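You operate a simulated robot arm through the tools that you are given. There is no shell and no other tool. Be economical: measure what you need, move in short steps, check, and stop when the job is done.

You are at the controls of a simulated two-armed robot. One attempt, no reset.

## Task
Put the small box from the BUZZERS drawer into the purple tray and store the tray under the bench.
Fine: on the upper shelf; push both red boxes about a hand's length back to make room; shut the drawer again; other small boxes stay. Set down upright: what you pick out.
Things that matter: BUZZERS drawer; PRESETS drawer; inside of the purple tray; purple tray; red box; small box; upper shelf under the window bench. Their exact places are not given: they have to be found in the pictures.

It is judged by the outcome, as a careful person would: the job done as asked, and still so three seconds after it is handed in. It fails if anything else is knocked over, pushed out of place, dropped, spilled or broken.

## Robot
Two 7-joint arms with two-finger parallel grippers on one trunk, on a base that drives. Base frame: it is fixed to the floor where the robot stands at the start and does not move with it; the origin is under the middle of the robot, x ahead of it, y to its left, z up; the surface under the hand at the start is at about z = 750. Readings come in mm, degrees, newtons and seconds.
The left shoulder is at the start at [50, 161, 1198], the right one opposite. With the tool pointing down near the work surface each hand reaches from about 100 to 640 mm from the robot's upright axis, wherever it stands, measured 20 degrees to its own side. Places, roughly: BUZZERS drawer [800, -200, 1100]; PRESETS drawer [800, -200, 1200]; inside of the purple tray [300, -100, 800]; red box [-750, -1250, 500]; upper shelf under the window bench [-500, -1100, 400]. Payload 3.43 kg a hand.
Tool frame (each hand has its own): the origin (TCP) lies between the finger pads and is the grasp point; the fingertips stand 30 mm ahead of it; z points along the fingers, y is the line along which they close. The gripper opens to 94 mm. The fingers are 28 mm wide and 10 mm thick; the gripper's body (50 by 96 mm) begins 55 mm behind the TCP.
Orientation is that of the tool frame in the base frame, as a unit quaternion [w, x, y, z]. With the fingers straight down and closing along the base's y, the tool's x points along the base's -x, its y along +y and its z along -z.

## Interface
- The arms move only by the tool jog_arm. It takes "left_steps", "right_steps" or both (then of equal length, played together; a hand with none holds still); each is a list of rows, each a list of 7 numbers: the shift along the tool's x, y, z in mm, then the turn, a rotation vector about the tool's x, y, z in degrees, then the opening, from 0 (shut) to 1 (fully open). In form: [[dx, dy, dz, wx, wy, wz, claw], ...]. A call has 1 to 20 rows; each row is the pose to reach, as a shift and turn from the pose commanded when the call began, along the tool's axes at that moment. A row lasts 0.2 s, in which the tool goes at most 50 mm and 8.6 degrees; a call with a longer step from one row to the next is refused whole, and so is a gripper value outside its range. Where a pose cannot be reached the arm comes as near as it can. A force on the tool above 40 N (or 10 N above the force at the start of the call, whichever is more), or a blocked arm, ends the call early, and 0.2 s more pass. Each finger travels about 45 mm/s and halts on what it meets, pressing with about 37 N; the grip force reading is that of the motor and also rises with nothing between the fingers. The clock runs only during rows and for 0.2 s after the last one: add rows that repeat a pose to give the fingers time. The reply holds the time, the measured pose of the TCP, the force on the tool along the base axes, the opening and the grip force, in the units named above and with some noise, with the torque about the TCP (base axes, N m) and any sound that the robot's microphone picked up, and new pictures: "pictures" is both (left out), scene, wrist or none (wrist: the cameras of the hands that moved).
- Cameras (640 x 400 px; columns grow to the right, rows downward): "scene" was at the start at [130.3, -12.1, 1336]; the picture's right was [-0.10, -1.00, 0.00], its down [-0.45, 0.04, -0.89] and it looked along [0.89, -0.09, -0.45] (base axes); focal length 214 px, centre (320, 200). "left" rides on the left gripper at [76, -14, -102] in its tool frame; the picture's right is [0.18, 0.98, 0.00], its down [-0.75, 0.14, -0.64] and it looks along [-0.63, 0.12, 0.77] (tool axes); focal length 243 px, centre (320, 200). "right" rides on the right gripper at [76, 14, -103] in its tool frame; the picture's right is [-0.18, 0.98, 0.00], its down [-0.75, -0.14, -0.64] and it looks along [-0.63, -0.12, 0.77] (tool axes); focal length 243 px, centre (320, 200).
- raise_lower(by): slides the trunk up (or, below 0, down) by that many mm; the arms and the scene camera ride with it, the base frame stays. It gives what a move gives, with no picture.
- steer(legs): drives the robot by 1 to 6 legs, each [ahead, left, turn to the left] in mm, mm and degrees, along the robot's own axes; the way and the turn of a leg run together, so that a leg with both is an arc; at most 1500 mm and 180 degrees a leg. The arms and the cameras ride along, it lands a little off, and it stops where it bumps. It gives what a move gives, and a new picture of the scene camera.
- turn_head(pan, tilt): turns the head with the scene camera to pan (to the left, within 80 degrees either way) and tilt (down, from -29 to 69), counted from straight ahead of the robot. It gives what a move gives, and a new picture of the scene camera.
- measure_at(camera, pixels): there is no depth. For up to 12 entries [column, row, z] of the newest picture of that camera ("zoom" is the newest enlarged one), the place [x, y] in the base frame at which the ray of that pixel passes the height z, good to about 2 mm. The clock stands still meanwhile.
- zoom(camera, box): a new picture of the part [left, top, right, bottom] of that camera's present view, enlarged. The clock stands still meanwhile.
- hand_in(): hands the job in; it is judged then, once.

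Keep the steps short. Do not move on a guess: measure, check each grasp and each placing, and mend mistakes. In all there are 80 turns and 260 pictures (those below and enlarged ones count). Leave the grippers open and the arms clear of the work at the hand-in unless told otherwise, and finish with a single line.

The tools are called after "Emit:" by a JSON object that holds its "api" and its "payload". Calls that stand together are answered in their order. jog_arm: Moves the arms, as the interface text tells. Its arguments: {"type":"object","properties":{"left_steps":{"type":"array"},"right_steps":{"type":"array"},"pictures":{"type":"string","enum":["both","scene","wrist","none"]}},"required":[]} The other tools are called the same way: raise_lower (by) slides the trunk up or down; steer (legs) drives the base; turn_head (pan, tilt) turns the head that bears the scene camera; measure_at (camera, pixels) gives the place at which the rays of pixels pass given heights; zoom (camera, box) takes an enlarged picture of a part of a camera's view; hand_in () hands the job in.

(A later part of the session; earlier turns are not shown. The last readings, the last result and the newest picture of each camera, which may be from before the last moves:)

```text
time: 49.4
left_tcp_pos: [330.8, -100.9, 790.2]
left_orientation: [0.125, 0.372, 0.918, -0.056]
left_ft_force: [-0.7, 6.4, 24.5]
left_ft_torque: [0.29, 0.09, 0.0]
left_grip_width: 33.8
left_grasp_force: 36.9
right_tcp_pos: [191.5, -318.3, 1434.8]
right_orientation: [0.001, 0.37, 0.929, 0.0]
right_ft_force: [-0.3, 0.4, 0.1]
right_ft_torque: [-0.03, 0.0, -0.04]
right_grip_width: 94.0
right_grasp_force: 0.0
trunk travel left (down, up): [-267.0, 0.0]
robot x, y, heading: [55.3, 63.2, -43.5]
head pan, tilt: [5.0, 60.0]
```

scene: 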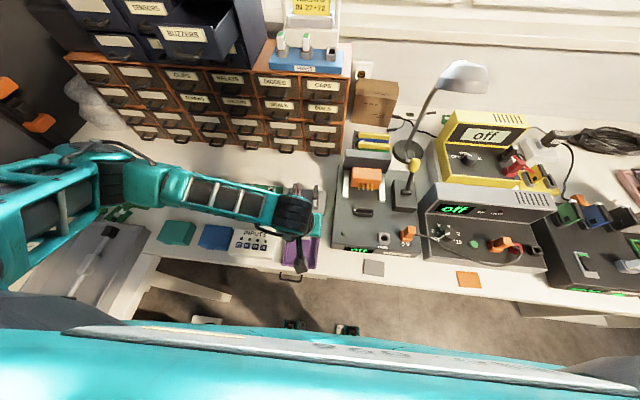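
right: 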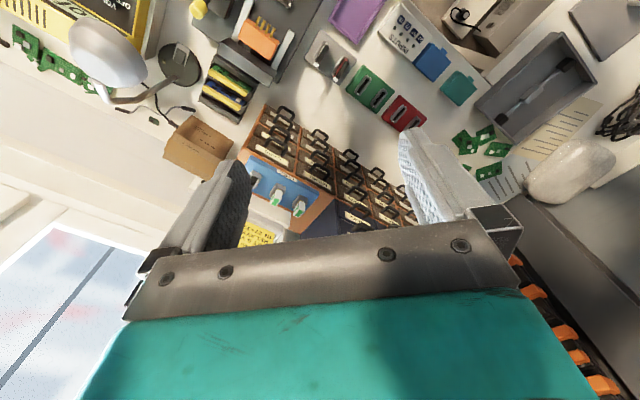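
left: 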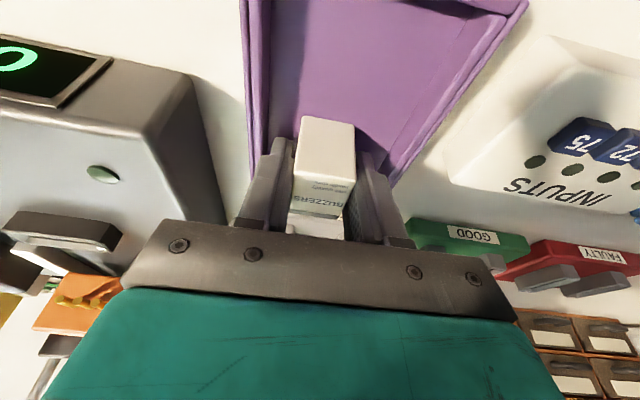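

Contact at TCP z 790, which matches the tray floor. I'll ease off 1 mm, open a little and rise straight up.

Emit:
{"api": "jog_arm", "payload": {"left_steps": [[-0.3, 0, -1, 0, 0, 0, 0], [-0.3, 0, -1, 0, 0, 0, 0.4], [-0.3, 0, -1, 0, 0, 0, 0.44], [-0.3, 0, -1, 0, 0, 0, 0.44], [-3, 0, -10, 0, 0, 0, 0.44], [-8, 0, -29, 0, 0, 0, 0.44], [-13.5, 0, -48, 0, 0, 0, 0.44], [-22, 0, -80, 0, 0, 0, 0.44], [-30, 0, -115, 0, 0, 0, 0.44]]}}

Emit:
{"api": "zoom", "payload": {"camera": "left", "box": [200, 0, 440, 160]}}

```text
time: 51.4
left_tcp_pos: [331.1, -99.1, 905.0]
left_orientation: [0.122, 0.372, 0.919, -0.054]
left_ft_force: [0.4, -0.1, 0.4]
left_ft_torque: [-0.01, 0.0, -0.06]
left_grip_width: 41.3
left_grasp_force: 0.0
right_tcp_pos: [192.6, -319.2, 1432.6]
right_orientation: [0.0, 0.37, 0.929, 0.0]
right_ft_force: [0.5, 0.0, -0.6]
right_ft_torque: [-0.04, -0.01, 0.01]
right_grip_width: 94.0
right_grasp_force: 0.0
trunk travel left (down, up): [-267.0, 0.0]
robot x, y, heading: [58.2, 67.1, -43.3]
head pan, tilt: [5.0, 60.0]
```

scene: 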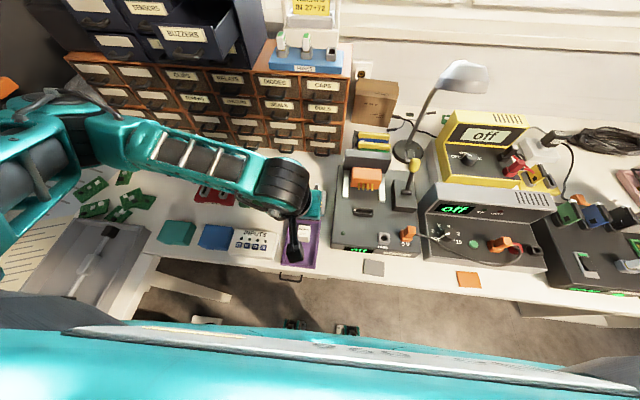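
left: 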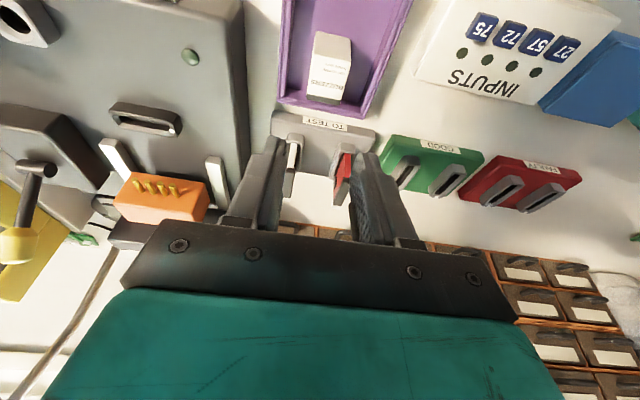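

```text
2.50 times, centred on (320, 80) of left
```

zoom: 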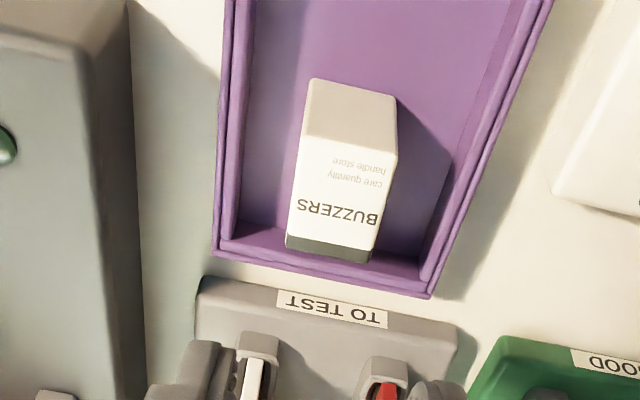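

The box stands upright in the tray. Next I'll shut the drawer: raise the left hand in front of it, pitched forward with the fingers closed.

Emit:
{"api": "jog_arm", "payload": {"left_steps": [[-10, 14, -30, 0, 0, 0, 0.3], [-20, 28, -60, 0, 0, 0, 0.2], [-35, 42, -95, 0, 0, 0, 0], [-50, 60, -130, 0, -5, 0, 0], [-70, 80, -155, 0, -13, 0, 0], [-90, 103, -175, 0, -21, 0, 0], [-110, 126, -190, 0, -29, 0, 0], [-130, 149, -198, 0, -37, 0, 0], [-150, 172, -202, 0, -45, 0, 0], [-170, 195, -202, 0, -53, 0, 0], [-191, 220, -202, 0, -61, 0, 0]]}}

Emit:
{"api": "turn_head", "payload": {"pan": 22, "tilt": 33}}

Emit:
{"api": "zoom", "payload": {"camera": "scene", "box": [220, 110, 400, 222]}}

```text
time: 53.8
left_tcp_pos: [562.7, -45.8, 1141.5]
left_orientation: [0.52, 0.311, 0.766, -0.216]
left_ft_force: [0.3, -0.2, -0.7]
left_ft_torque: [-0.02, 0.0, 0.03]
left_grip_width: 0.1
left_grasp_force: 33.3
left hand out of reach, approached as far as the arm can: row 5, 6, 7, 8, 9, 10, 11
right_tcp_pos: [193.0, -320.6, 1432.7]
right_orientation: [0.0, 0.369, 0.929, 0.0]
right_ft_force: [0.3, -0.1, -0.5]
right_ft_torque: [0.05, 0.01, -0.04]
right_grip_width: 94.2
right_grasp_force: 0.1
trunk travel left (down, up): [-267.0, 0.0]
robot x, y, heading: [58.1, 66.0, -43.4]
head pan, tilt: [5.0, 60.0]
```

scene: 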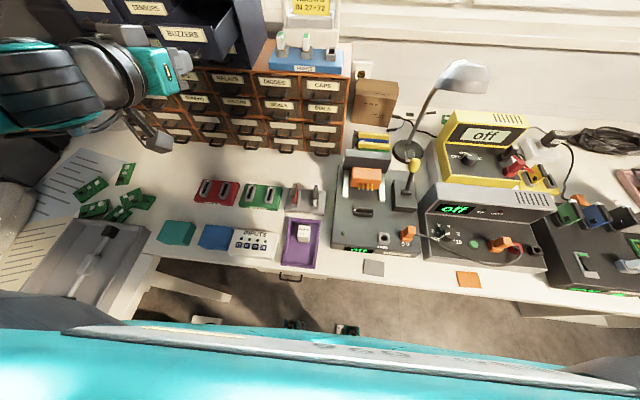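
left: 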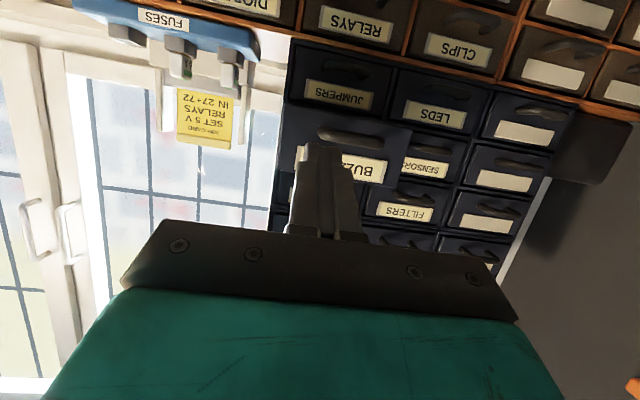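

```text
time: 54.7
left_tcp_pos: [562.9, -46.1, 1142.5]
left_orientation: [0.52, 0.31, 0.766, -0.215]
left_ft_force: [0.1, -0.5, 0.5]
left_ft_torque: [0.0, 0.0, -0.03]
left_grip_width: 0.0
left_grasp_force: 32.7
right_tcp_pos: [192.5, -319.0, 1433.2]
right_orientation: [0.001, 0.37, 0.929, 0.0]
right_ft_force: [-0.1, -0.5, 0.0]
right_ft_torque: [0.0, -0.02, 0.02]
right_grip_width: 93.9
right_grasp_force: 0.0
trunk travel left (down, up): [-267.0, 0.0]
robot x, y, heading: [58.0, 65.0, -43.4]
head pan, tilt: [22.0, 33.0]
```

scene: 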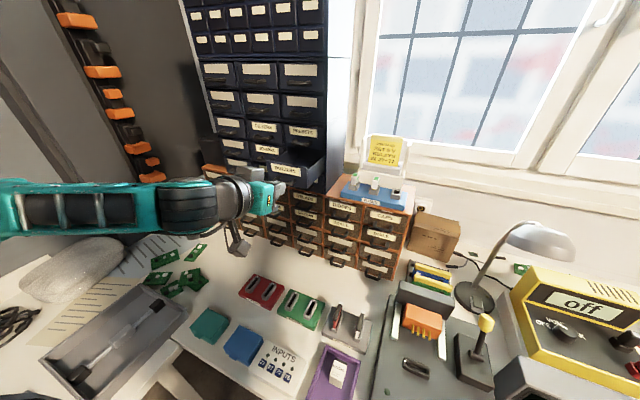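

```text
3.56 times, centred on (310, 166) of scene
```

zoom: 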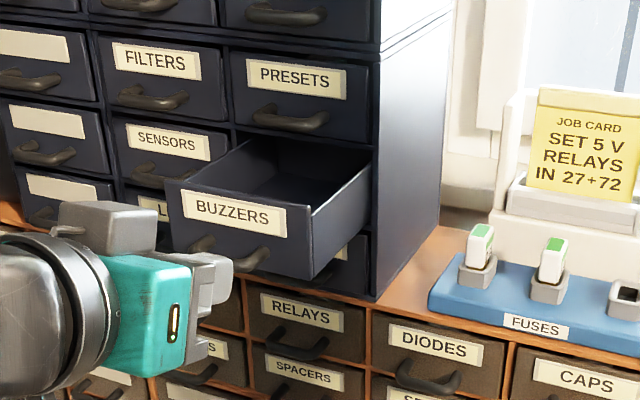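

I'll shift 18 mm left and 13 mm up onto the label area and push straight forward until the drawer seats.

Emit:
{"api": "jog_arm", "payload": {"left_steps": [[-12, 18, -5, 0, 0, 0, 0], [-19.3, 18, 13.6, 0, 0, 0, 0], [-24.8, 18, 27.5, 0, 0, 0, 0], [-30.3, 18, 41.5, 0, 0, 0, 0], [-35.8, 18, 55.5, 0, 0, 0, 0], [-41.3, 18, 69.4, 0, 0, 0, 0], [-46.8, 18, 83.4, 0, 0, 0, 0], [-52.3, 18, 97.3, 0, 0, 0, 0], [-57.8, 18, 111.3, 0, 0, 0, 0], [-62, 18, 122.5, 0, 0, 0, 0], [-66, 18, 132, 0, 0, 0, 0], [-69, 18, 140, 0, 0, 0, 0]]}}

Emit:
{"api": "zoom", "payload": {"camera": "scene", "box": [220, 110, 400, 222]}}

```text
time: 57.3
left_tcp_pos: [686.6, -141.5, 1155.5]
left_orientation: [0.52, 0.309, 0.767, -0.214]
left_ft_force: [-3.1, 2.5, 0.6]
left_ft_torque: [-0.04, -0.01, -0.03]
left_grip_width: 0.1
left_grasp_force: 32.7
right_tcp_pos: [193.2, -319.1, 1433.4]
right_orientation: [0.0, 0.37, 0.929, 0.0]
right_ft_force: [0.1, -0.2, 0.2]
right_ft_torque: [-0.02, -0.03, 0.05]
right_grip_width: 93.9
right_grasp_force: 0.1
trunk travel left (down, up): [-267.0, 0.0]
robot x, y, heading: [54.7, 67.1, -43.3]
head pan, tilt: [22.0, 33.0]
```

scene: 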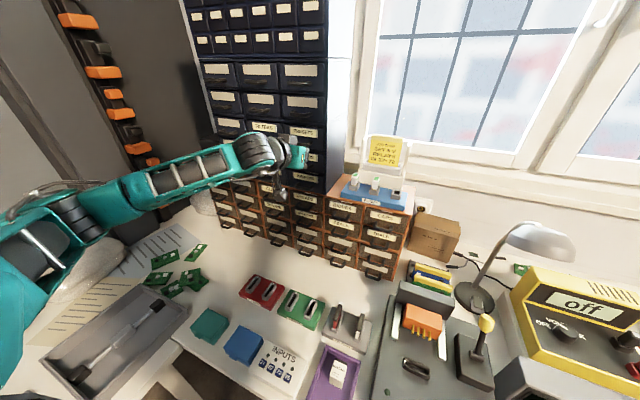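
left: 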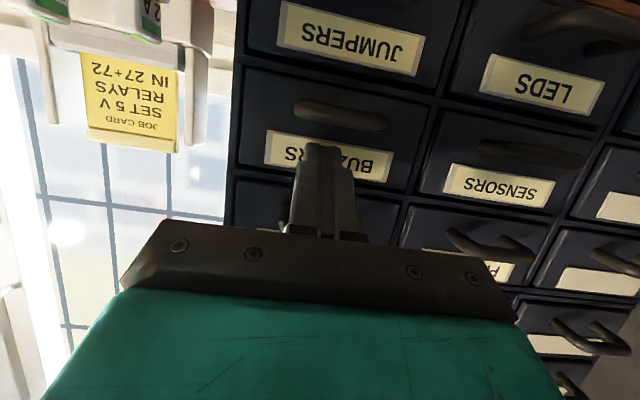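

```text
3.56 times, centred on (310, 166) of scene
```

zoom: 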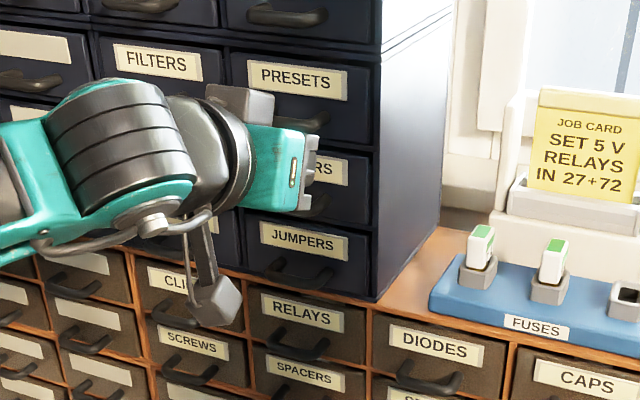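

Nearly flush. I'll push a little further until resistance, then back away.

Emit:
{"api": "jog_arm", "payload": {"left_steps": [[-1, 0, 2.8, 0, 0, 0, 0], [-2.2, 0, 5.6, 0, 0, 0, 0], [-3.3, 0, 8.4, 0, 0, 0, 0], [-4.4, 0, 11, 0, 0, 0, 0]], "pictures": "none"}}

Emit:
{"api": "jog_arm", "payload": {"left_steps": [[14, 0, -37, 0, 0, 0, 0], [28, 0, -74, 0, 0, 0, 0], [42, 0, -111, 0, 0, 0, 0]]}}

Emit:
{"api": "zoom", "payload": {"camera": "left", "box": [200, 40, 440, 190]}}

```text
time: 58.1
left_tcp_pos: [687.5, -141.4, 1156.4]
left_orientation: [0.519, 0.31, 0.767, -0.215]
left_ft_force: [-17.2, 17.6, 4.1]
left_ft_torque: [-0.14, -0.08, -0.09]
left_grip_width: 0.1
left_grasp_force: 33.3
right_tcp_pos: [189.5, -314.7, 1434.8]
right_orientation: [0.002, 0.369, 0.929, -0.001]
right_ft_force: [-0.3, 0.3, -0.1]
right_ft_torque: [-0.05, 0.02, 0.01]
right_grip_width: 94.2
right_grasp_force: 0.0
trunk travel left (down, up): [-267.0, 0.0]
robot x, y, heading: [57.0, 64.6, -43.5]
head pan, tilt: [22.0, 33.0]
stopped in row 3 (left hand): the force on the tool passed its limit at 43 N (the readings are from after the stop); the commanded pose is now the measured one
```

```text
time: 58.9
left_tcp_pos: [606.2, -61.8, 1155.9]
left_orientation: [0.517, 0.31, 0.769, -0.213]
left_ft_force: [-0.3, 0.6, 0.2]
left_ft_torque: [-0.02, -0.02, 0.0]
left_grip_width: 0.0
left_grasp_force: 33.3
right_tcp_pos: [192.0, -318.0, 1433.5]
right_orientation: [0.001, 0.369, 0.929, 0.0]
right_ft_force: [-0.1, -0.6, 0.5]
right_ft_torque: [-0.01, 0.01, 0.0]
right_grip_width: 94.0
right_grasp_force: 0.1
trunk travel left (down, up): [-267.0, 0.0]
robot x, y, heading: [53.8, 67.7, -43.3]
head pan, tilt: [22.0, 33.0]
```

scene: 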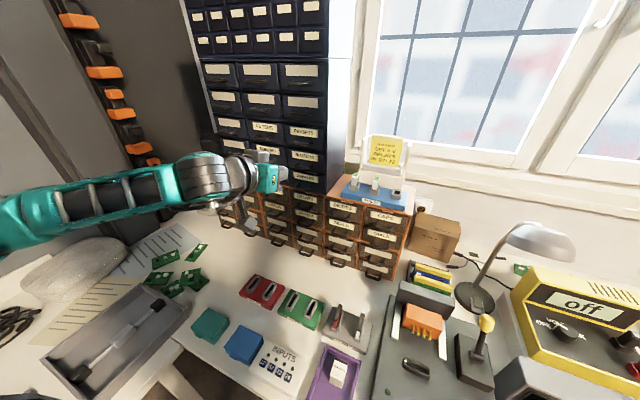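
left: 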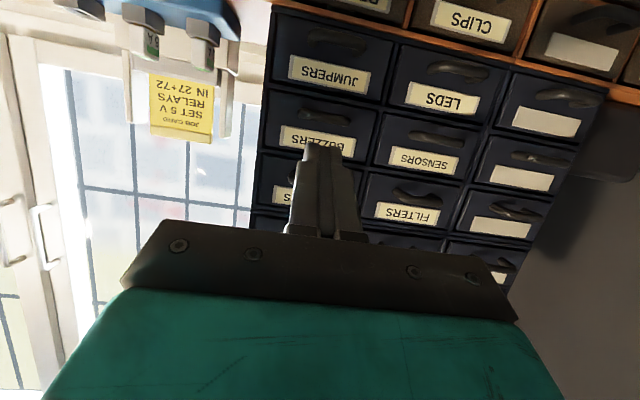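

```text
2.67 times, centred on (320, 115) of left
```

zoom: 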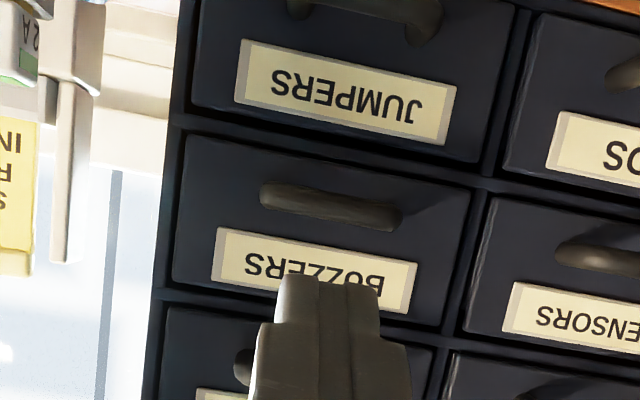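

The drawer is shut. I'll draw the left arm back over the floor and drive right along the bench to look at the shelf.

Emit:
{"api": "jog_arm", "payload": {"left_steps": [[14, 0, -35, 0, 7, 0, 0.3], [28, -10, -70, 0, 14, 0, 0.6], [42, -20, -105, 0, 21, 0, 0.8], [50, -30, -139, 0, 28, 0, 1], [50, -40, -160, 0, 35, 0, 1]], "pictures": "none"}}

Emit:
{"api": "steer", "payload": {"legs": [[-250, 0, 0], [0, -600, 0]]}}

Emit:
{"api": "turn_head", "payload": {"pan": -40, "tilt": 45}}

```text
time: 60.1
left_tcp_pos: [481.5, 5.4, 1183.0]
left_orientation: [0.261, 0.361, 0.888, -0.109]
left_ft_force: [0.7, 0.0, 0.2]
left_ft_torque: [0.0, -0.02, 0.02]
left_grip_width: 94.1
left_grasp_force: 0.0
left hand out of reach, approached as far as the arm can: row 2, 3, 4, 5
right_tcp_pos: [191.6, -318.6, 1433.2]
right_orientation: [0.0, 0.369, 0.929, 0.001]
right_ft_force: [-1.0, 0.5, 0.3]
right_ft_torque: [-0.03, -0.02, 0.03]
right_grip_width: 93.9
right_grasp_force: 0.0
trunk travel left (down, up): [-267.0, 0.0]
robot x, y, heading: [57.0, 71.9, -43.4]
head pan, tilt: [22.0, 33.0]
```

```text
time: 67.3
left_tcp_pos: [-114.0, -267.0, 1183.4]
left_orientation: [0.262, 0.359, 0.889, -0.11]
left_ft_force: [-0.3, 0.4, 0.4]
left_ft_torque: [0.02, -0.01, 0.02]
left_grip_width: 93.7
left_grasp_force: 0.0
right_tcp_pos: [-401.3, -591.6, 1432.8]
right_orientation: [-0.001, 0.368, 0.93, 0.0]
right_ft_force: [0.2, -0.6, 0.5]
right_ft_torque: [0.01, 0.0, 0.0]
right_grip_width: 94.0
right_grasp_force: 0.0
trunk travel left (down, up): [-267.0, 0.0]
robot x, y, heading: [-536.2, -204.5, -42.9]
head pan, tilt: [22.0, 33.0]
```

scene: 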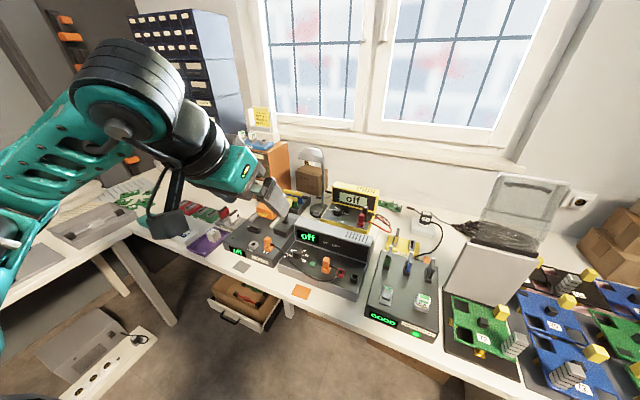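

```text
time: 68.6
left_tcp_pos: [-113.6, -267.6, 1183.3]
left_orientation: [0.261, 0.36, 0.889, -0.11]
left_ft_force: [0.1, -0.1, 0.2]
left_ft_torque: [0.03, -0.03, 0.02]
left_grip_width: 94.1
left_grasp_force: 0.0
right_tcp_pos: [-401.2, -592.2, 1433.9]
right_orientation: [0.0, 0.368, 0.93, -0.001]
right_ft_force: [-0.1, 0.2, -0.6]
right_ft_torque: [-0.01, 0.0, 0.01]
right_grip_width: 94.1
right_grasp_force: 0.0
trunk travel left (down, up): [-267.0, 0.0]
robot x, y, heading: [-533.9, -207.4, -43.3]
head pan, tilt: [-40.0, 45.0]
```

scene: 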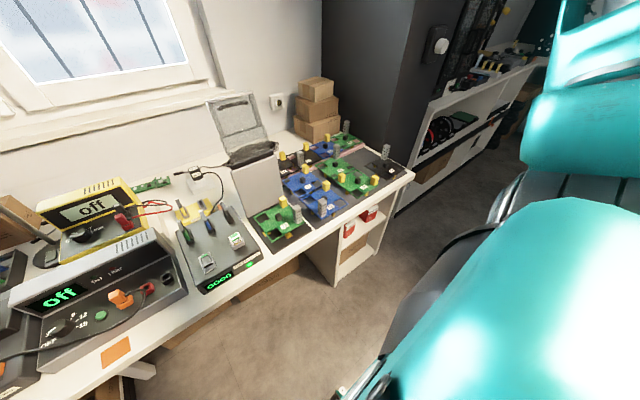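

Red boxes show in a shelf unit under the bench's right end, at about (350,228) and (370,213). I'll drive further right to face it.

Emit:
{"api": "steer", "payload": {"legs": [[-150, -800, 0]]}}

Emit:
{"api": "raise_lower", "payload": {"by": -260}}

Emit:
{"api": "turn_head", "payload": {"pan": 0, "tilt": 38}}

```text
time: 76.0
left_tcp_pos: [-777.6, -751.3, 1183.0]
left_orientation: [0.261, 0.364, 0.887, -0.111]
left_ft_force: [-0.3, -0.4, -0.3]
left_ft_torque: [0.0, -0.01, 0.0]
left_grip_width: 94.0
left_grasp_force: 0.1
right_tcp_pos: [-1070.5, -1073.5, 1433.8]
right_orientation: [0.0, 0.373, 0.928, 0.0]
right_ft_force: [0.5, -0.1, -0.3]
right_ft_torque: [0.01, 0.05, -0.01]
right_grip_width: 93.9
right_grasp_force: 0.1
trunk travel left (down, up): [-267.0, 0.0]
robot x, y, heading: [-1204.6, -688.6, -43.7]
head pan, tilt: [-40.0, 45.0]
```

scene: 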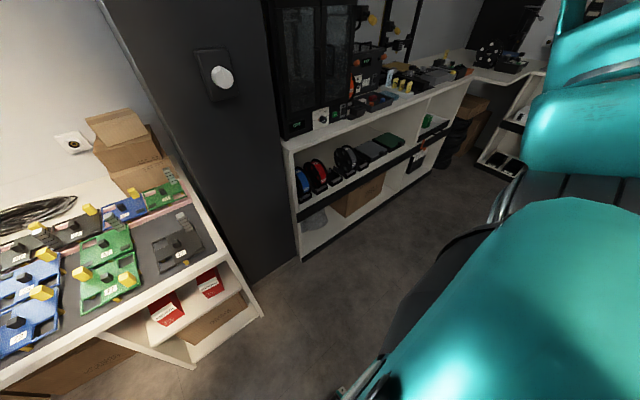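

```text
time: 78.7
left_tcp_pos: [-778.5, -751.0, 922.8]
left_orientation: [0.262, 0.363, 0.887, -0.111]
left_ft_force: [1.2, 0.5, -0.4]
left_ft_torque: [0.01, 0.04, -0.03]
left_grip_width: 94.1
left_grasp_force: 0.1
right_tcp_pos: [-1069.5, -1073.6, 1173.1]
right_orientation: [0.0, 0.372, 0.928, 0.001]
right_ft_force: [-0.6, 0.2, 0.6]
right_ft_torque: [0.01, 0.01, 0.01]
right_grip_width: 94.0
right_grasp_force: 0.1
trunk travel left (down, up): [-7.0, 260.0]
robot x, y, heading: [-1201.6, -685.9, -43.8]
head pan, tilt: [-40.0, 45.0]
```

```text
time: 79.8
left_tcp_pos: [-777.7, -752.2, 923.0]
left_orientation: [0.261, 0.364, 0.887, -0.111]
left_ft_force: [-0.2, -0.1, 0.3]
left_ft_torque: [-0.01, -0.03, 0.0]
left_grip_width: 94.2
left_grasp_force: 0.1
right_tcp_pos: [-1068.2, -1074.9, 1172.6]
right_orientation: [0.001, 0.373, 0.928, 0.0]
right_ft_force: [0.1, -0.3, 0.8]
right_ft_torque: [-0.01, 0.01, 0.0]
right_grip_width: 94.2
right_grasp_force: 0.1
trunk travel left (down, up): [-7.0, 260.0]
robot x, y, heading: [-1200.9, -688.1, -43.8]
head pan, tilt: [0.0, 38.0]
```

scene: 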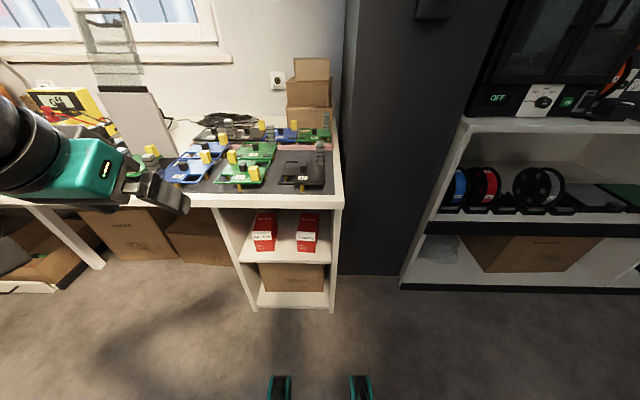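

The shelf faces me, with two red boxes on its upper shelf. I'll measure it.

Emit:
{"api": "zoom", "payload": {"camera": "scene", "box": [200, 180, 360, 320]}}

Emit:
{"api": "measure_at", "payload": {"camera": "scene", "pixels": [[253, 310, 0], [333, 312, 0], [238, 262, 400], [238, 262, 450], [330, 264, 400], [330, 264, 450], [215, 208, 720], [343, 208, 720], [215, 208, 750], [343, 208, 750], [256, 250, 450], [306, 252, 450]]}}

```text
2.86 times, centred on (280, 250) of scene
```

zoom: 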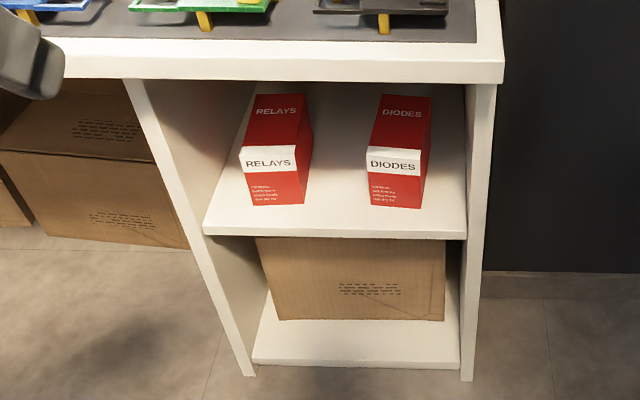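

```text
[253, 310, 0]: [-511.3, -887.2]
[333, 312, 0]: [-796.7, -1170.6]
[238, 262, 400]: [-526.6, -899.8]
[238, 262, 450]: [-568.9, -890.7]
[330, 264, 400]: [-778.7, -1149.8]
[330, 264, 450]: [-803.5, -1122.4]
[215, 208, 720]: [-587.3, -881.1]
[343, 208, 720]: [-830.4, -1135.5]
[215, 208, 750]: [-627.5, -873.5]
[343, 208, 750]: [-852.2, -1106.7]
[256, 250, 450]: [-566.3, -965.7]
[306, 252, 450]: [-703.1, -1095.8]
```

Emit:
{"api": "measure_at", "payload": {"camera": "zoom", "pixels": [[204, 228, 400], [204, 228, 420], [204, 228, 440], [466, 226, 400], [466, 226, 420], [466, 226, 440], [251, 206, 420], [305, 203, 420], [371, 207, 420], [420, 208, 420]]}}

Emit:
{"api": "measure_at", "payload": {"camera": "zoom", "pixels": [[242, 165, 480], [242, 165, 500], [297, 165, 480], [297, 165, 500], [257, 95, 500], [306, 95, 500], [367, 165, 500], [421, 170, 500], [381, 95, 500], [431, 97, 500], [503, 83, 720], [466, 100, 600]]}}

Emit:
{"api": "raise_lower", "payload": {"by": 180}}

Emit:
{"api": "zoom", "payload": {"camera": "scene", "box": [180, 220, 380, 345]}}

```text
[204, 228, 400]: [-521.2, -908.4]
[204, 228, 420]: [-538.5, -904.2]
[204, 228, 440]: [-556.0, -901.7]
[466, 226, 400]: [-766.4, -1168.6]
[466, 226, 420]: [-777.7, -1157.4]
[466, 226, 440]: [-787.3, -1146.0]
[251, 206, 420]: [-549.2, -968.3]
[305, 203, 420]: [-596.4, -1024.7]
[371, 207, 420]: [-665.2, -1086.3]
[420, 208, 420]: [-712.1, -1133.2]
```

```text
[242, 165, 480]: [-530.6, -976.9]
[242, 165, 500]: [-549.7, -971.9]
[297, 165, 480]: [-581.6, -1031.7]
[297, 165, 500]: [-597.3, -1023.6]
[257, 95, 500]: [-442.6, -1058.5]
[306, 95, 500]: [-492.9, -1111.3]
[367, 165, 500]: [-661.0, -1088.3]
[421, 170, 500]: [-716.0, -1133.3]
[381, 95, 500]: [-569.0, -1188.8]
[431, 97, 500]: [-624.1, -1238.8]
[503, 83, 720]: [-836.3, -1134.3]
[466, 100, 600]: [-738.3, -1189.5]
```

```text
time: 81.8
left_tcp_pos: [-778.8, -752.4, 1101.9]
left_orientation: [0.261, 0.364, 0.887, -0.111]
left_ft_force: [-0.7, -0.3, 0.1]
left_ft_torque: [0.0, 0.05, 0.02]
left_grip_width: 93.8
left_grasp_force: 0.1
right_tcp_pos: [-1068.6, -1074.6, 1353.1]
right_orientation: [0.0, 0.373, 0.928, 0.001]
right_ft_force: [0.4, -0.2, 0.7]
right_ft_torque: [0.0, 0.01, 0.01]
right_grip_width: 94.0
right_grasp_force: 0.0
trunk travel left (down, up): [-187.0, 80.0]
robot x, y, heading: [-1200.6, -681.5, -43.9]
head pan, tilt: [0.0, 38.0]
```

```text
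3.20 times, centred on (280, 282) of scene
```

zoom: 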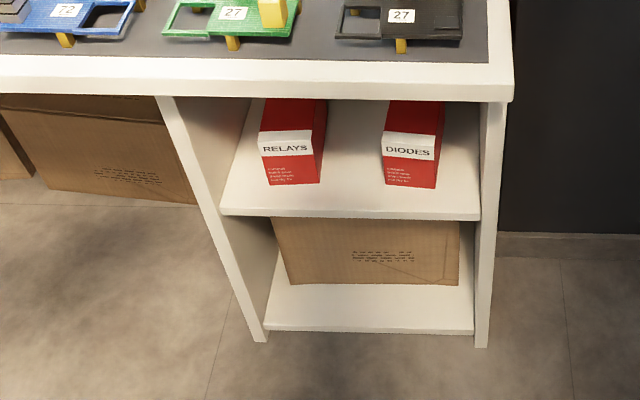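

Emit:
{"api": "measure_at", "payload": {"camera": "zoom", "pixels": [[268, 185, 400], [268, 185, 440], [319, 183, 420], [383, 186, 420], [436, 188, 400], [436, 188, 440], [221, 213, 400], [221, 213, 440], [480, 216, 400], [480, 216, 440], [259, 150, 480], [259, 150, 500]]}}

Emit:
{"api": "measure_at", "payload": {"camera": "zoom", "pixels": [[513, 100, 700], [513, 100, 720], [513, 100, 740], [513, 62, 750], [0, 95, 720], [258, 134, 500], [312, 131, 500], [386, 132, 500], [438, 137, 500], [266, 336, 0], [478, 348, 0]]}}

```text
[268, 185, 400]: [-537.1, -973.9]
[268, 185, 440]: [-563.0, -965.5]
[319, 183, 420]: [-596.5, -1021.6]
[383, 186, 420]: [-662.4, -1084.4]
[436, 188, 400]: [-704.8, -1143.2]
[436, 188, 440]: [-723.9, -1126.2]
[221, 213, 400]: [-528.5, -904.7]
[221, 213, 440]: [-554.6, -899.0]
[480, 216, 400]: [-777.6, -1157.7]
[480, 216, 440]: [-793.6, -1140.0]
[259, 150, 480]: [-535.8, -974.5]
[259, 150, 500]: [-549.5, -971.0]
```

```text
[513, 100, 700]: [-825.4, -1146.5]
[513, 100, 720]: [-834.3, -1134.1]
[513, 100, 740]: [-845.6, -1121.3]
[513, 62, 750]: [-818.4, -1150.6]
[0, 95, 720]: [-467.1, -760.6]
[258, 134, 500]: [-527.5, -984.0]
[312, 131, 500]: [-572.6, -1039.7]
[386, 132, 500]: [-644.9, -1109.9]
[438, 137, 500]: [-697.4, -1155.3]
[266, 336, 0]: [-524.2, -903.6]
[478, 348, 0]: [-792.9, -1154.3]
```

The shelf top is at z≈420, and the boxes are 72 mm wide and 120 mm tall. RELAYS is centred at u≈−1116 and DIODES at −1278, both 35 mm behind the shelf edge. I'll push them with the extended left hand by driving, so I'll back off first to extend the arm.

Emit:
{"api": "steer", "payload": {"legs": [[-240, 106, 0.2]]}}

Emit:
{"api": "jog_arm", "payload": {"left_steps": [[-10, -13, 20, 0, -5, 0, 0.5], [-20, -26, 45, 0, -10, 0, 0.5], [-30, -39, 75, 0, -15, 0, 0.5], [-45, -52, 110, 0, -20, 0, 0.5], [-60, -65, 145, 0, -25, 0, 0.5], [-75, -78, 180, 0, -30, 0, 0.5], [-80, -91, 220, 0, -35, 0, 0.5], [-80, -104, 260, 0, -40, 0, 0.5], [-80, -117, 300, 0, -45, 0, 0.5], [-80, -130, 335, 0, -50, 0, 0.5]]}}

```text
time: 83.7
left_tcp_pos: [-878.5, -505.3, 1102.5]
left_orientation: [0.261, 0.363, 0.887, -0.111]
left_ft_force: [0.5, -0.1, 0.2]
left_ft_torque: [-0.01, 0.0, -0.01]
left_grip_width: 93.9
left_grasp_force: 0.1
right_tcp_pos: [-1168.7, -827.7, 1352.9]
right_orientation: [0.0, 0.372, 0.928, 0.0]
right_ft_force: [0.0, 0.8, 0.2]
right_ft_torque: [-0.04, -0.02, -0.01]
right_grip_width: 94.1
right_grasp_force: 0.0
trunk travel left (down, up): [-187.0, 80.0]
robot x, y, heading: [-1302.2, -443.8, -43.8]
head pan, tilt: [0.0, 38.0]
```

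scene: 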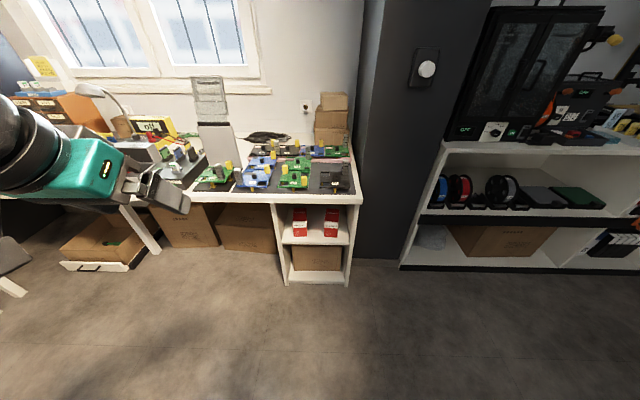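

```text
time: 85.9
left_tcp_pos: [-852.5, -831.7, 922.0]
left_orientation: [0.608, 0.27, 0.71, -0.231]
left_ft_force: [0.7, -0.3, -0.1]
left_ft_torque: [-0.01, 0.01, -0.03]
left_grip_width: 46.9
left_grasp_force: 0.1
left hand out of reach, approached as far as the arm can: row 1, 2, 6, 7, 8, 9, 10
right_tcp_pos: [-1170.0, -829.2, 1353.2]
right_orientation: [0.001, 0.372, 0.928, 0.001]
right_ft_force: [-0.6, 0.3, 0.3]
right_ft_torque: [0.01, -0.01, 0.0]
right_grip_width: 94.1
right_grasp_force: 0.1
trunk travel left (down, up): [-187.0, 80.0]
robot x, y, heading: [-1303.6, -441.8, -43.7]
head pan, tilt: [0.0, 38.0]
```

scene: 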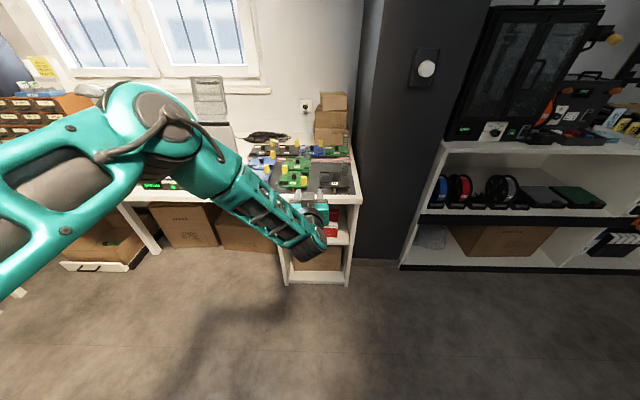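
left: 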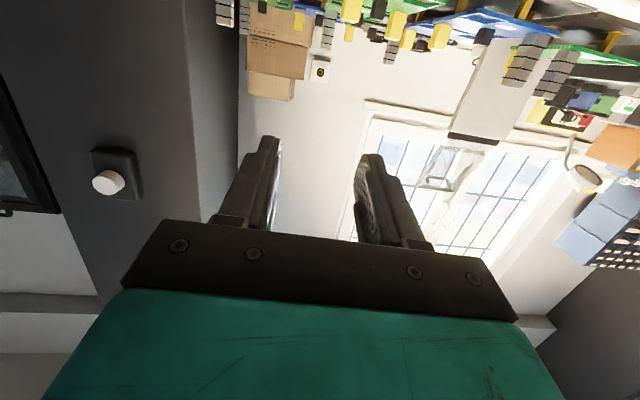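

The hand is nearly level now. I'll lower it toward the shelf height and shift it left.

Emit:
{"api": "jog_arm", "payload": {"left_steps": [[40, 12, 13, 0.5, 0, 0, 0.5], [80, 25, 26, 1, 0, 0, 0.5], [120, 37, 39, 1.5, 0, 0, 0.5], [160, 50, 52, 2, 0, 0, 0.5], [200, 62, 65, 2, 0, 0, 0.5], [240, 75, 78, 2, 0, 0, 0.5], [240, 75, 78, 2, 0, 0, 0.5]]}}

```text
time: 87.5
left_tcp_pos: [-785.8, -886.9, 769.9]
left_orientation: [0.569, 0.268, 0.754, -0.191]
left_ft_force: [0.9, -0.6, 0.5]
left_ft_torque: [-0.01, -0.01, 0.04]
left_grip_width: 47.1
left_grasp_force: 0.0
left hand out of reach, approached as far as the arm can: row 1, 2, 3, 4, 5, 6, 7
right_tcp_pos: [-1169.8, -829.5, 1353.1]
right_orientation: [0.001, 0.373, 0.928, 0.001]
right_ft_force: [-0.7, 0.5, -0.6]
right_ft_torque: [-0.02, -0.04, 0.01]
right_grip_width: 94.2
right_grasp_force: 0.0
trunk travel left (down, up): [-187.0, 80.0]
robot x, y, heading: [-1303.7, -436.0, -43.6]
head pan, tilt: [0.0, 38.0]
```

scene: 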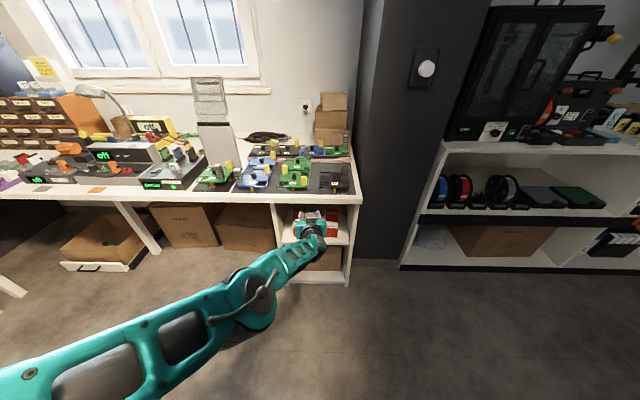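
left: 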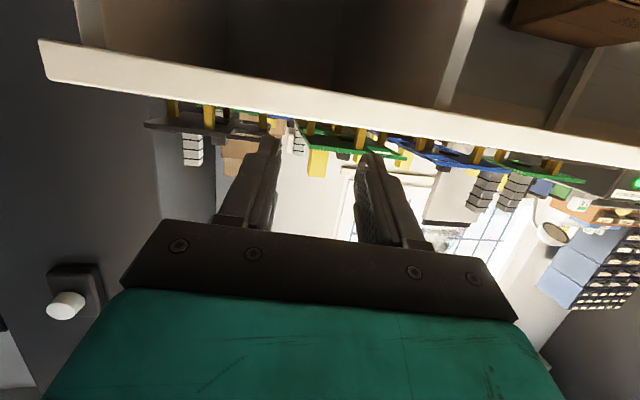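

The arm is at full stretch. I'll draw back 70 mm, lower further and square the yaw.

Emit:
{"api": "jog_arm", "payload": {"left_steps": [[25, 1, -20, 1, 0, 0.3, 0.5], [50, 2, -30, 2, 0, 0.6, 0.5], [75, 3, -36, 3, 0, 0.9, 0.5], [100, 4, -37, 4, 0, 1.2, 0.5], [120, 4.6, -37.5, 5.3, 0, 1.5, 0.5], [120, 4.6, -37.5, 5.3, 0, 1.5, 0.5]], "pictures": "none"}}

Emit:
{"api": "raise_lower", "payload": {"by": -185}}

Emit:
{"api": "turn_head", "payload": {"pan": 5, "tilt": 35}}

Emit:
{"api": "zoom", "payload": {"camera": "left", "box": [0, 0, 640, 400]}}

```text
time: 88.9
left_tcp_pos: [-842.3, -868.2, 716.8]
left_orientation: [0.547, 0.283, 0.769, -0.171]
left_ft_force: [-0.2, 0.4, -0.6]
left_ft_torque: [0.01, -0.01, 0.0]
left_grip_width: 47.1
left_grasp_force: 0.0
left hand out of reach, approached as far as the arm can: row 1, 2, 3, 4, 5, 6
right_tcp_pos: [-1168.8, -828.6, 1353.6]
right_orientation: [0.001, 0.372, 0.928, 0.0]
right_ft_force: [0.0, 0.2, -0.2]
right_ft_torque: [-0.01, 0.03, 0.02]
right_grip_width: 93.9
right_grasp_force: 0.1
trunk travel left (down, up): [-187.0, 80.0]
robot x, y, heading: [-1303.0, -442.4, -43.9]
head pan, tilt: [0.0, 38.0]
```

```text
time: 90.9
left_tcp_pos: [-843.3, -867.1, 530.0]
left_orientation: [0.545, 0.283, 0.771, -0.169]
left_ft_force: [0.0, 0.6, -0.1]
left_ft_torque: [0.0, 0.02, 0.0]
left_grip_width: 47.0
left_grasp_force: 0.0
right_tcp_pos: [-1169.9, -828.3, 1169.2]
right_orientation: [0.0, 0.371, 0.928, -0.001]
right_ft_force: [-0.9, 0.2, 0.0]
right_ft_torque: [0.0, 0.0, -0.02]
right_grip_width: 93.9
right_grasp_force: 0.0
trunk travel left (down, up): [-2.0, 265.0]
robot x, y, heading: [-1299.8, -440.5, -43.6]
head pan, tilt: [0.0, 38.0]
```

```text
time: 91.6
left_tcp_pos: [-841.9, -867.8, 530.6]
left_orientation: [0.545, 0.282, 0.771, -0.169]
left_ft_force: [0.5, 0.2, -0.4]
left_ft_torque: [0.01, -0.04, -0.03]
left_grip_width: 46.8
left_grasp_force: 0.0
right_tcp_pos: [-1168.6, -829.5, 1168.1]
right_orientation: [0.0, 0.372, 0.928, 0.0]
right_ft_force: [0.2, 0.2, -0.4]
right_ft_torque: [0.0, 0.01, -0.05]
right_grip_width: 94.1
right_grasp_force: 0.1
trunk travel left (down, up): [-2.0, 265.0]
robot x, y, heading: [-1305.6, -442.2, -43.7]
head pan, tilt: [5.0, 35.0]
```

scene: 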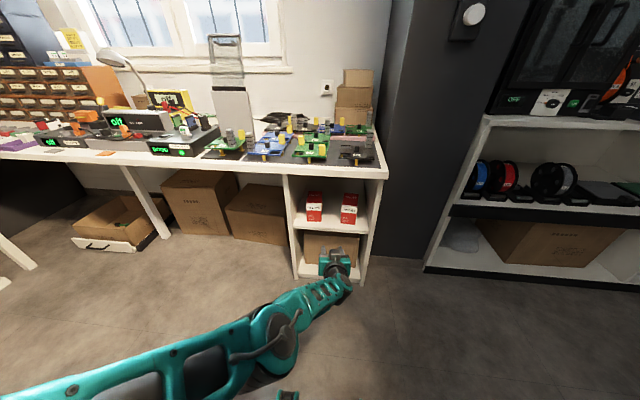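

```text
1.00 times, centred on (320, 200) of left (not enlarged: the box is as wide or as high as the picture)
```

zoom: 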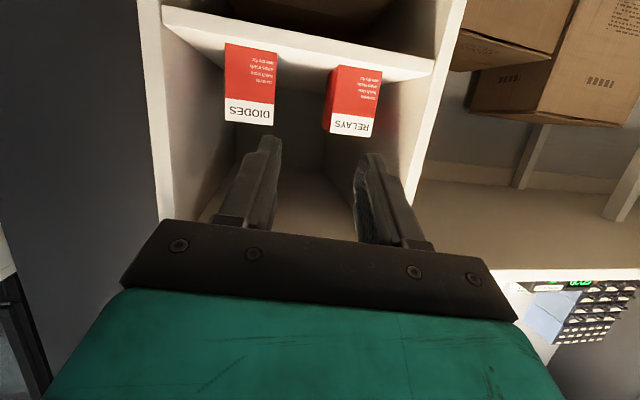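

The wrist view shows both boxes in the shelf. The hand points 6° left of square and is a bit high, so I'll lower it 40 mm and turn the base −6.2°.

Emit:
{"api": "jog_arm", "payload": {"left_steps": [[17, 0.5, -8, 0, 0, 0, 0.5], [34, 1, -16, 0, 0, 0, 0.5], [51.5, 1.7, -23.4, 0, 0, 0, 0.5], [51.5, 1.7, -23.4, 0, 0, 0, 0.5]], "pictures": "none"}}

Emit:
{"api": "steer", "payload": {"legs": [[0, 0, -6.2]]}}

Emit:
{"api": "zoom", "payload": {"camera": "left", "box": [100, 0, 500, 250]}}

```text
time: 92.6
left_tcp_pos: [-885.0, -859.4, 512.4]
left_orientation: [0.536, 0.282, 0.778, -0.167]
left_ft_force: [-0.1, 0.0, -0.3]
left_ft_torque: [0.02, 0.0, 0.03]
left_grip_width: 47.2
left_grasp_force: 0.1
left hand out of reach, approached as far as the arm can: row 1, 2, 3, 4
right_tcp_pos: [-1169.2, -828.5, 1169.1]
right_orientation: [-0.001, 0.372, 0.928, 0.0]
right_ft_force: [-0.1, -0.5, -0.2]
right_ft_torque: [0.01, 0.0, -0.02]
right_grip_width: 94.1
right_grasp_force: 0.0
trunk travel left (down, up): [-2.0, 265.0]
robot x, y, heading: [-1303.0, -440.7, -43.7]
head pan, tilt: [5.0, 35.0]
```

```text
time: 93.5
left_tcp_pos: [-931.1, -900.4, 512.1]
left_orientation: [0.526, 0.324, 0.761, -0.196]
left_ft_force: [-0.3, 0.4, -0.5]
left_ft_torque: [-0.03, 0.02, 0.0]
left_grip_width: 47.0
left_grasp_force: 0.1
right_tcp_pos: [-1210.4, -839.9, 1167.9]
right_orientation: [-0.001, 0.421, 0.907, -0.001]
right_ft_force: [0.3, -0.3, 0.5]
right_ft_torque: [-0.01, -0.01, -0.01]
right_grip_width: 94.0
right_grasp_force: 0.1
trunk travel left (down, up): [-2.0, 265.0]
robot x, y, heading: [-1301.8, -436.2, -49.8]
head pan, tilt: [5.0, 35.0]
```

scene: 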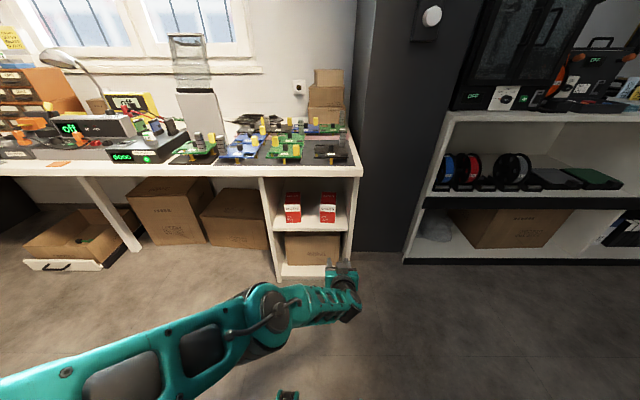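

```text
1.60 times, centred on (300, 125) of left
```

zoom: 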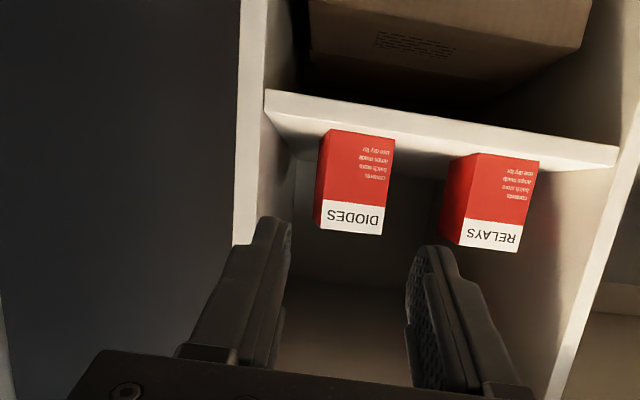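

Heading is square now (−43.5°), with the tips at z≈500. I'll drive to about 30 mm in front of the DIODES box.

Emit:
{"api": "steer", "payload": {"legs": [[259.8, 43.8, 0]]}}

Emit:
{"api": "zoom", "payload": {"camera": "left", "box": [160, 0, 480, 200]}}

Emit:
{"api": "zoom", "payload": {"camera": "scene", "box": [220, 200, 420, 325]}}

```text
time: 95.4
left_tcp_pos: [-727.8, -1069.9, 512.0]
left_orientation: [0.526, 0.322, 0.762, -0.195]
left_ft_force: [-0.4, -1.0, 0.3]
left_ft_torque: [-0.02, 0.0, 0.04]
left_grip_width: 47.1
left_grasp_force: 0.0
right_tcp_pos: [-1009.0, -1009.7, 1168.9]
right_orientation: [0.0, 0.42, 0.907, -0.001]
right_ft_force: [0.6, 0.3, 0.9]
right_ft_torque: [0.02, 0.04, 0.01]
right_grip_width: 94.0
right_grasp_force: 0.0
trunk travel left (down, up): [-2.0, 265.0]
robot x, y, heading: [-1101.6, -606.9, -49.5]
head pan, tilt: [5.0, 35.0]
```

scene: 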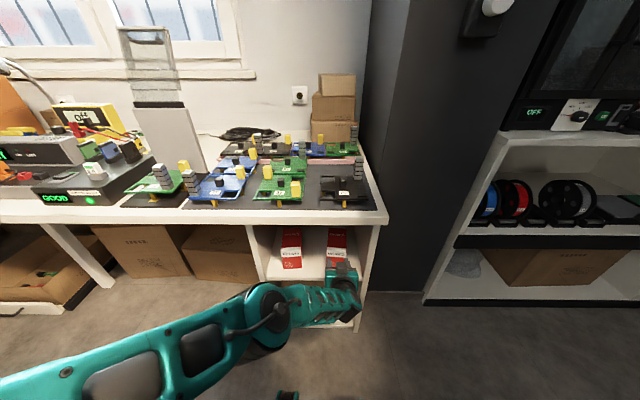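

```text
2.00 times, centred on (320, 100) of left
```

zoom: 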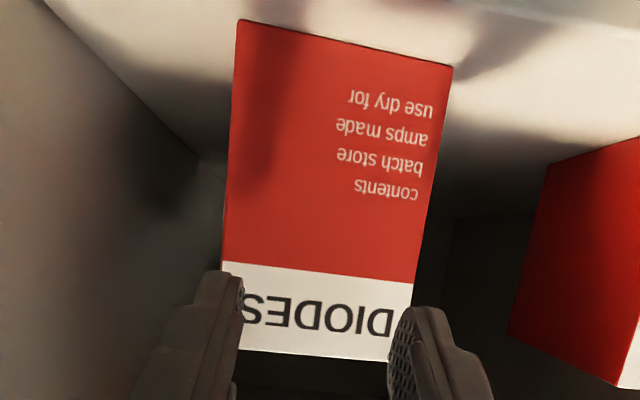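

```text
3.20 times, centred on (320, 262) of scene
```

zoom: 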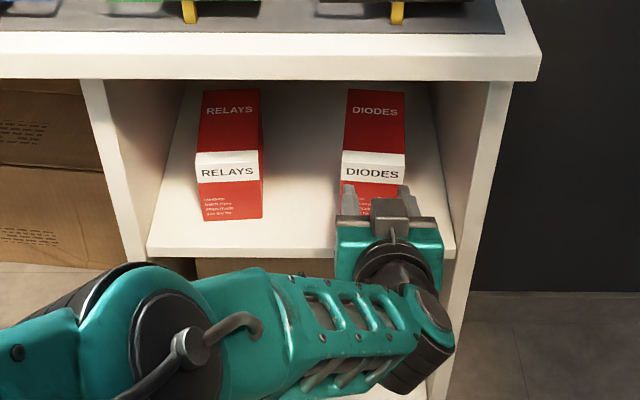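

I'm centred on DIODES with the tips 31 mm away. I'll push it 177 mm (drive 208 mm) and come back out.

Emit:
{"api": "steer", "payload": {"legs": [[206.9, 21.0, 0]]}}

Emit:
{"api": "zoom", "payload": {"camera": "left", "box": [160, 0, 480, 200]}}

Emit:
{"api": "steer", "payload": {"legs": [[-243.8, -24.8, 0]]}}

Emit:
{"api": "zoom", "payload": {"camera": "left", "box": [160, 0, 480, 200]}}

```text
time: 97.1
left_tcp_pos: [-613.0, -1195.6, 491.3]
left_orientation: [0.504, 0.335, 0.772, -0.194]
left_ft_force: [0.9, -0.5, 0.3]
left_ft_torque: [0.01, 0.01, 0.0]
left_grip_width: 47.1
left_grasp_force: 0.1
right_tcp_pos: [-865.7, -1145.6, 1168.6]
right_orientation: [0.001, 0.419, 0.908, 0.001]
right_ft_force: [0.2, 0.3, -0.4]
right_ft_torque: [0.0, 0.01, 0.0]
right_grip_width: 94.1
right_grasp_force: 0.1
trunk travel left (down, up): [-2.0, 265.0]
robot x, y, heading: [-956.8, -748.7, -49.4]
head pan, tilt: [5.0, 35.0]
stopped in leg 1: the robot was blocked; the commanded pose is now the measured one
```

scene: 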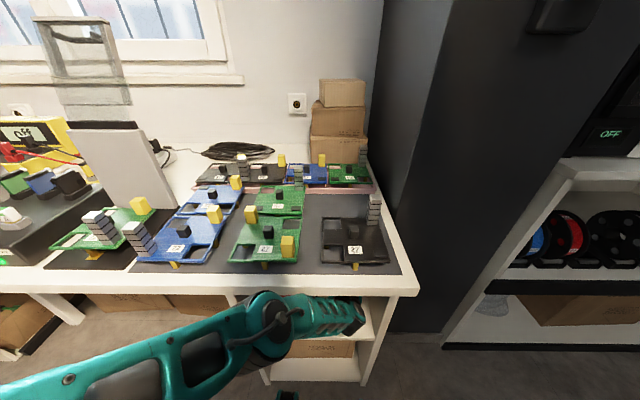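

```text
2.00 times, centred on (320, 100) of left
```

zoom: 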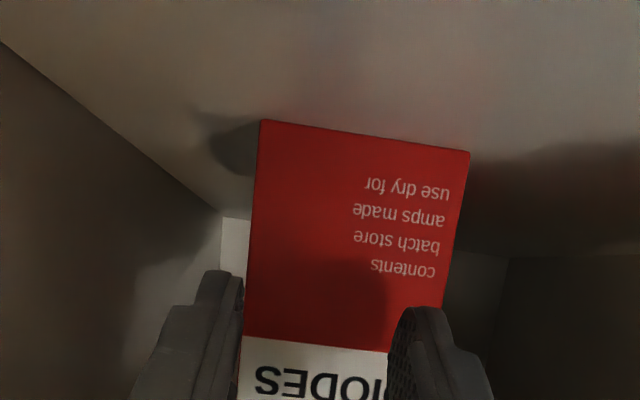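

```text
time: 98.9
left_tcp_pos: [-786.5, -1026.5, 490.6]
left_orientation: [0.505, 0.334, 0.772, -0.193]
left_ft_force: [0.0, 0.0, -0.3]
left_ft_torque: [0.05, -0.02, -0.01]
left_grip_width: 46.9
left_grasp_force: 0.0
right_tcp_pos: [-1041.0, -978.5, 1167.6]
right_orientation: [0.0, 0.419, 0.908, 0.0]
right_ft_force: [0.1, 0.1, -0.3]
right_ft_torque: [-0.03, 0.03, 0.02]
right_grip_width: 93.9
right_grasp_force: 0.1
trunk travel left (down, up): [-2.0, 265.0]
robot x, y, heading: [-1133.6, -579.6, -49.9]
head pan, tilt: [5.0, 35.0]
```

scene: 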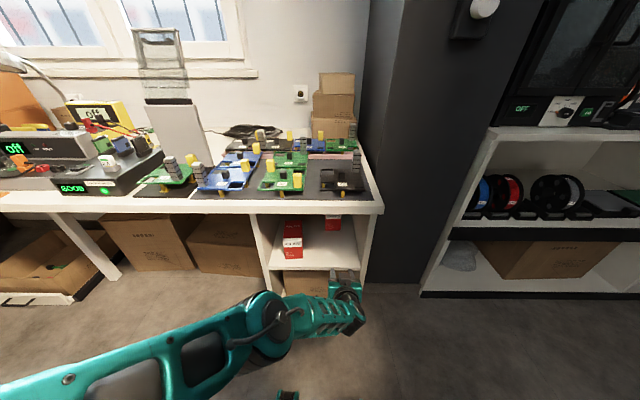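

```text
2.00 times, centred on (320, 100) of left
```

zoom: 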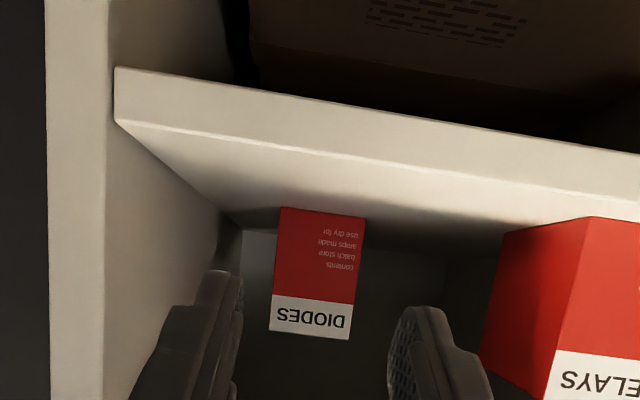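

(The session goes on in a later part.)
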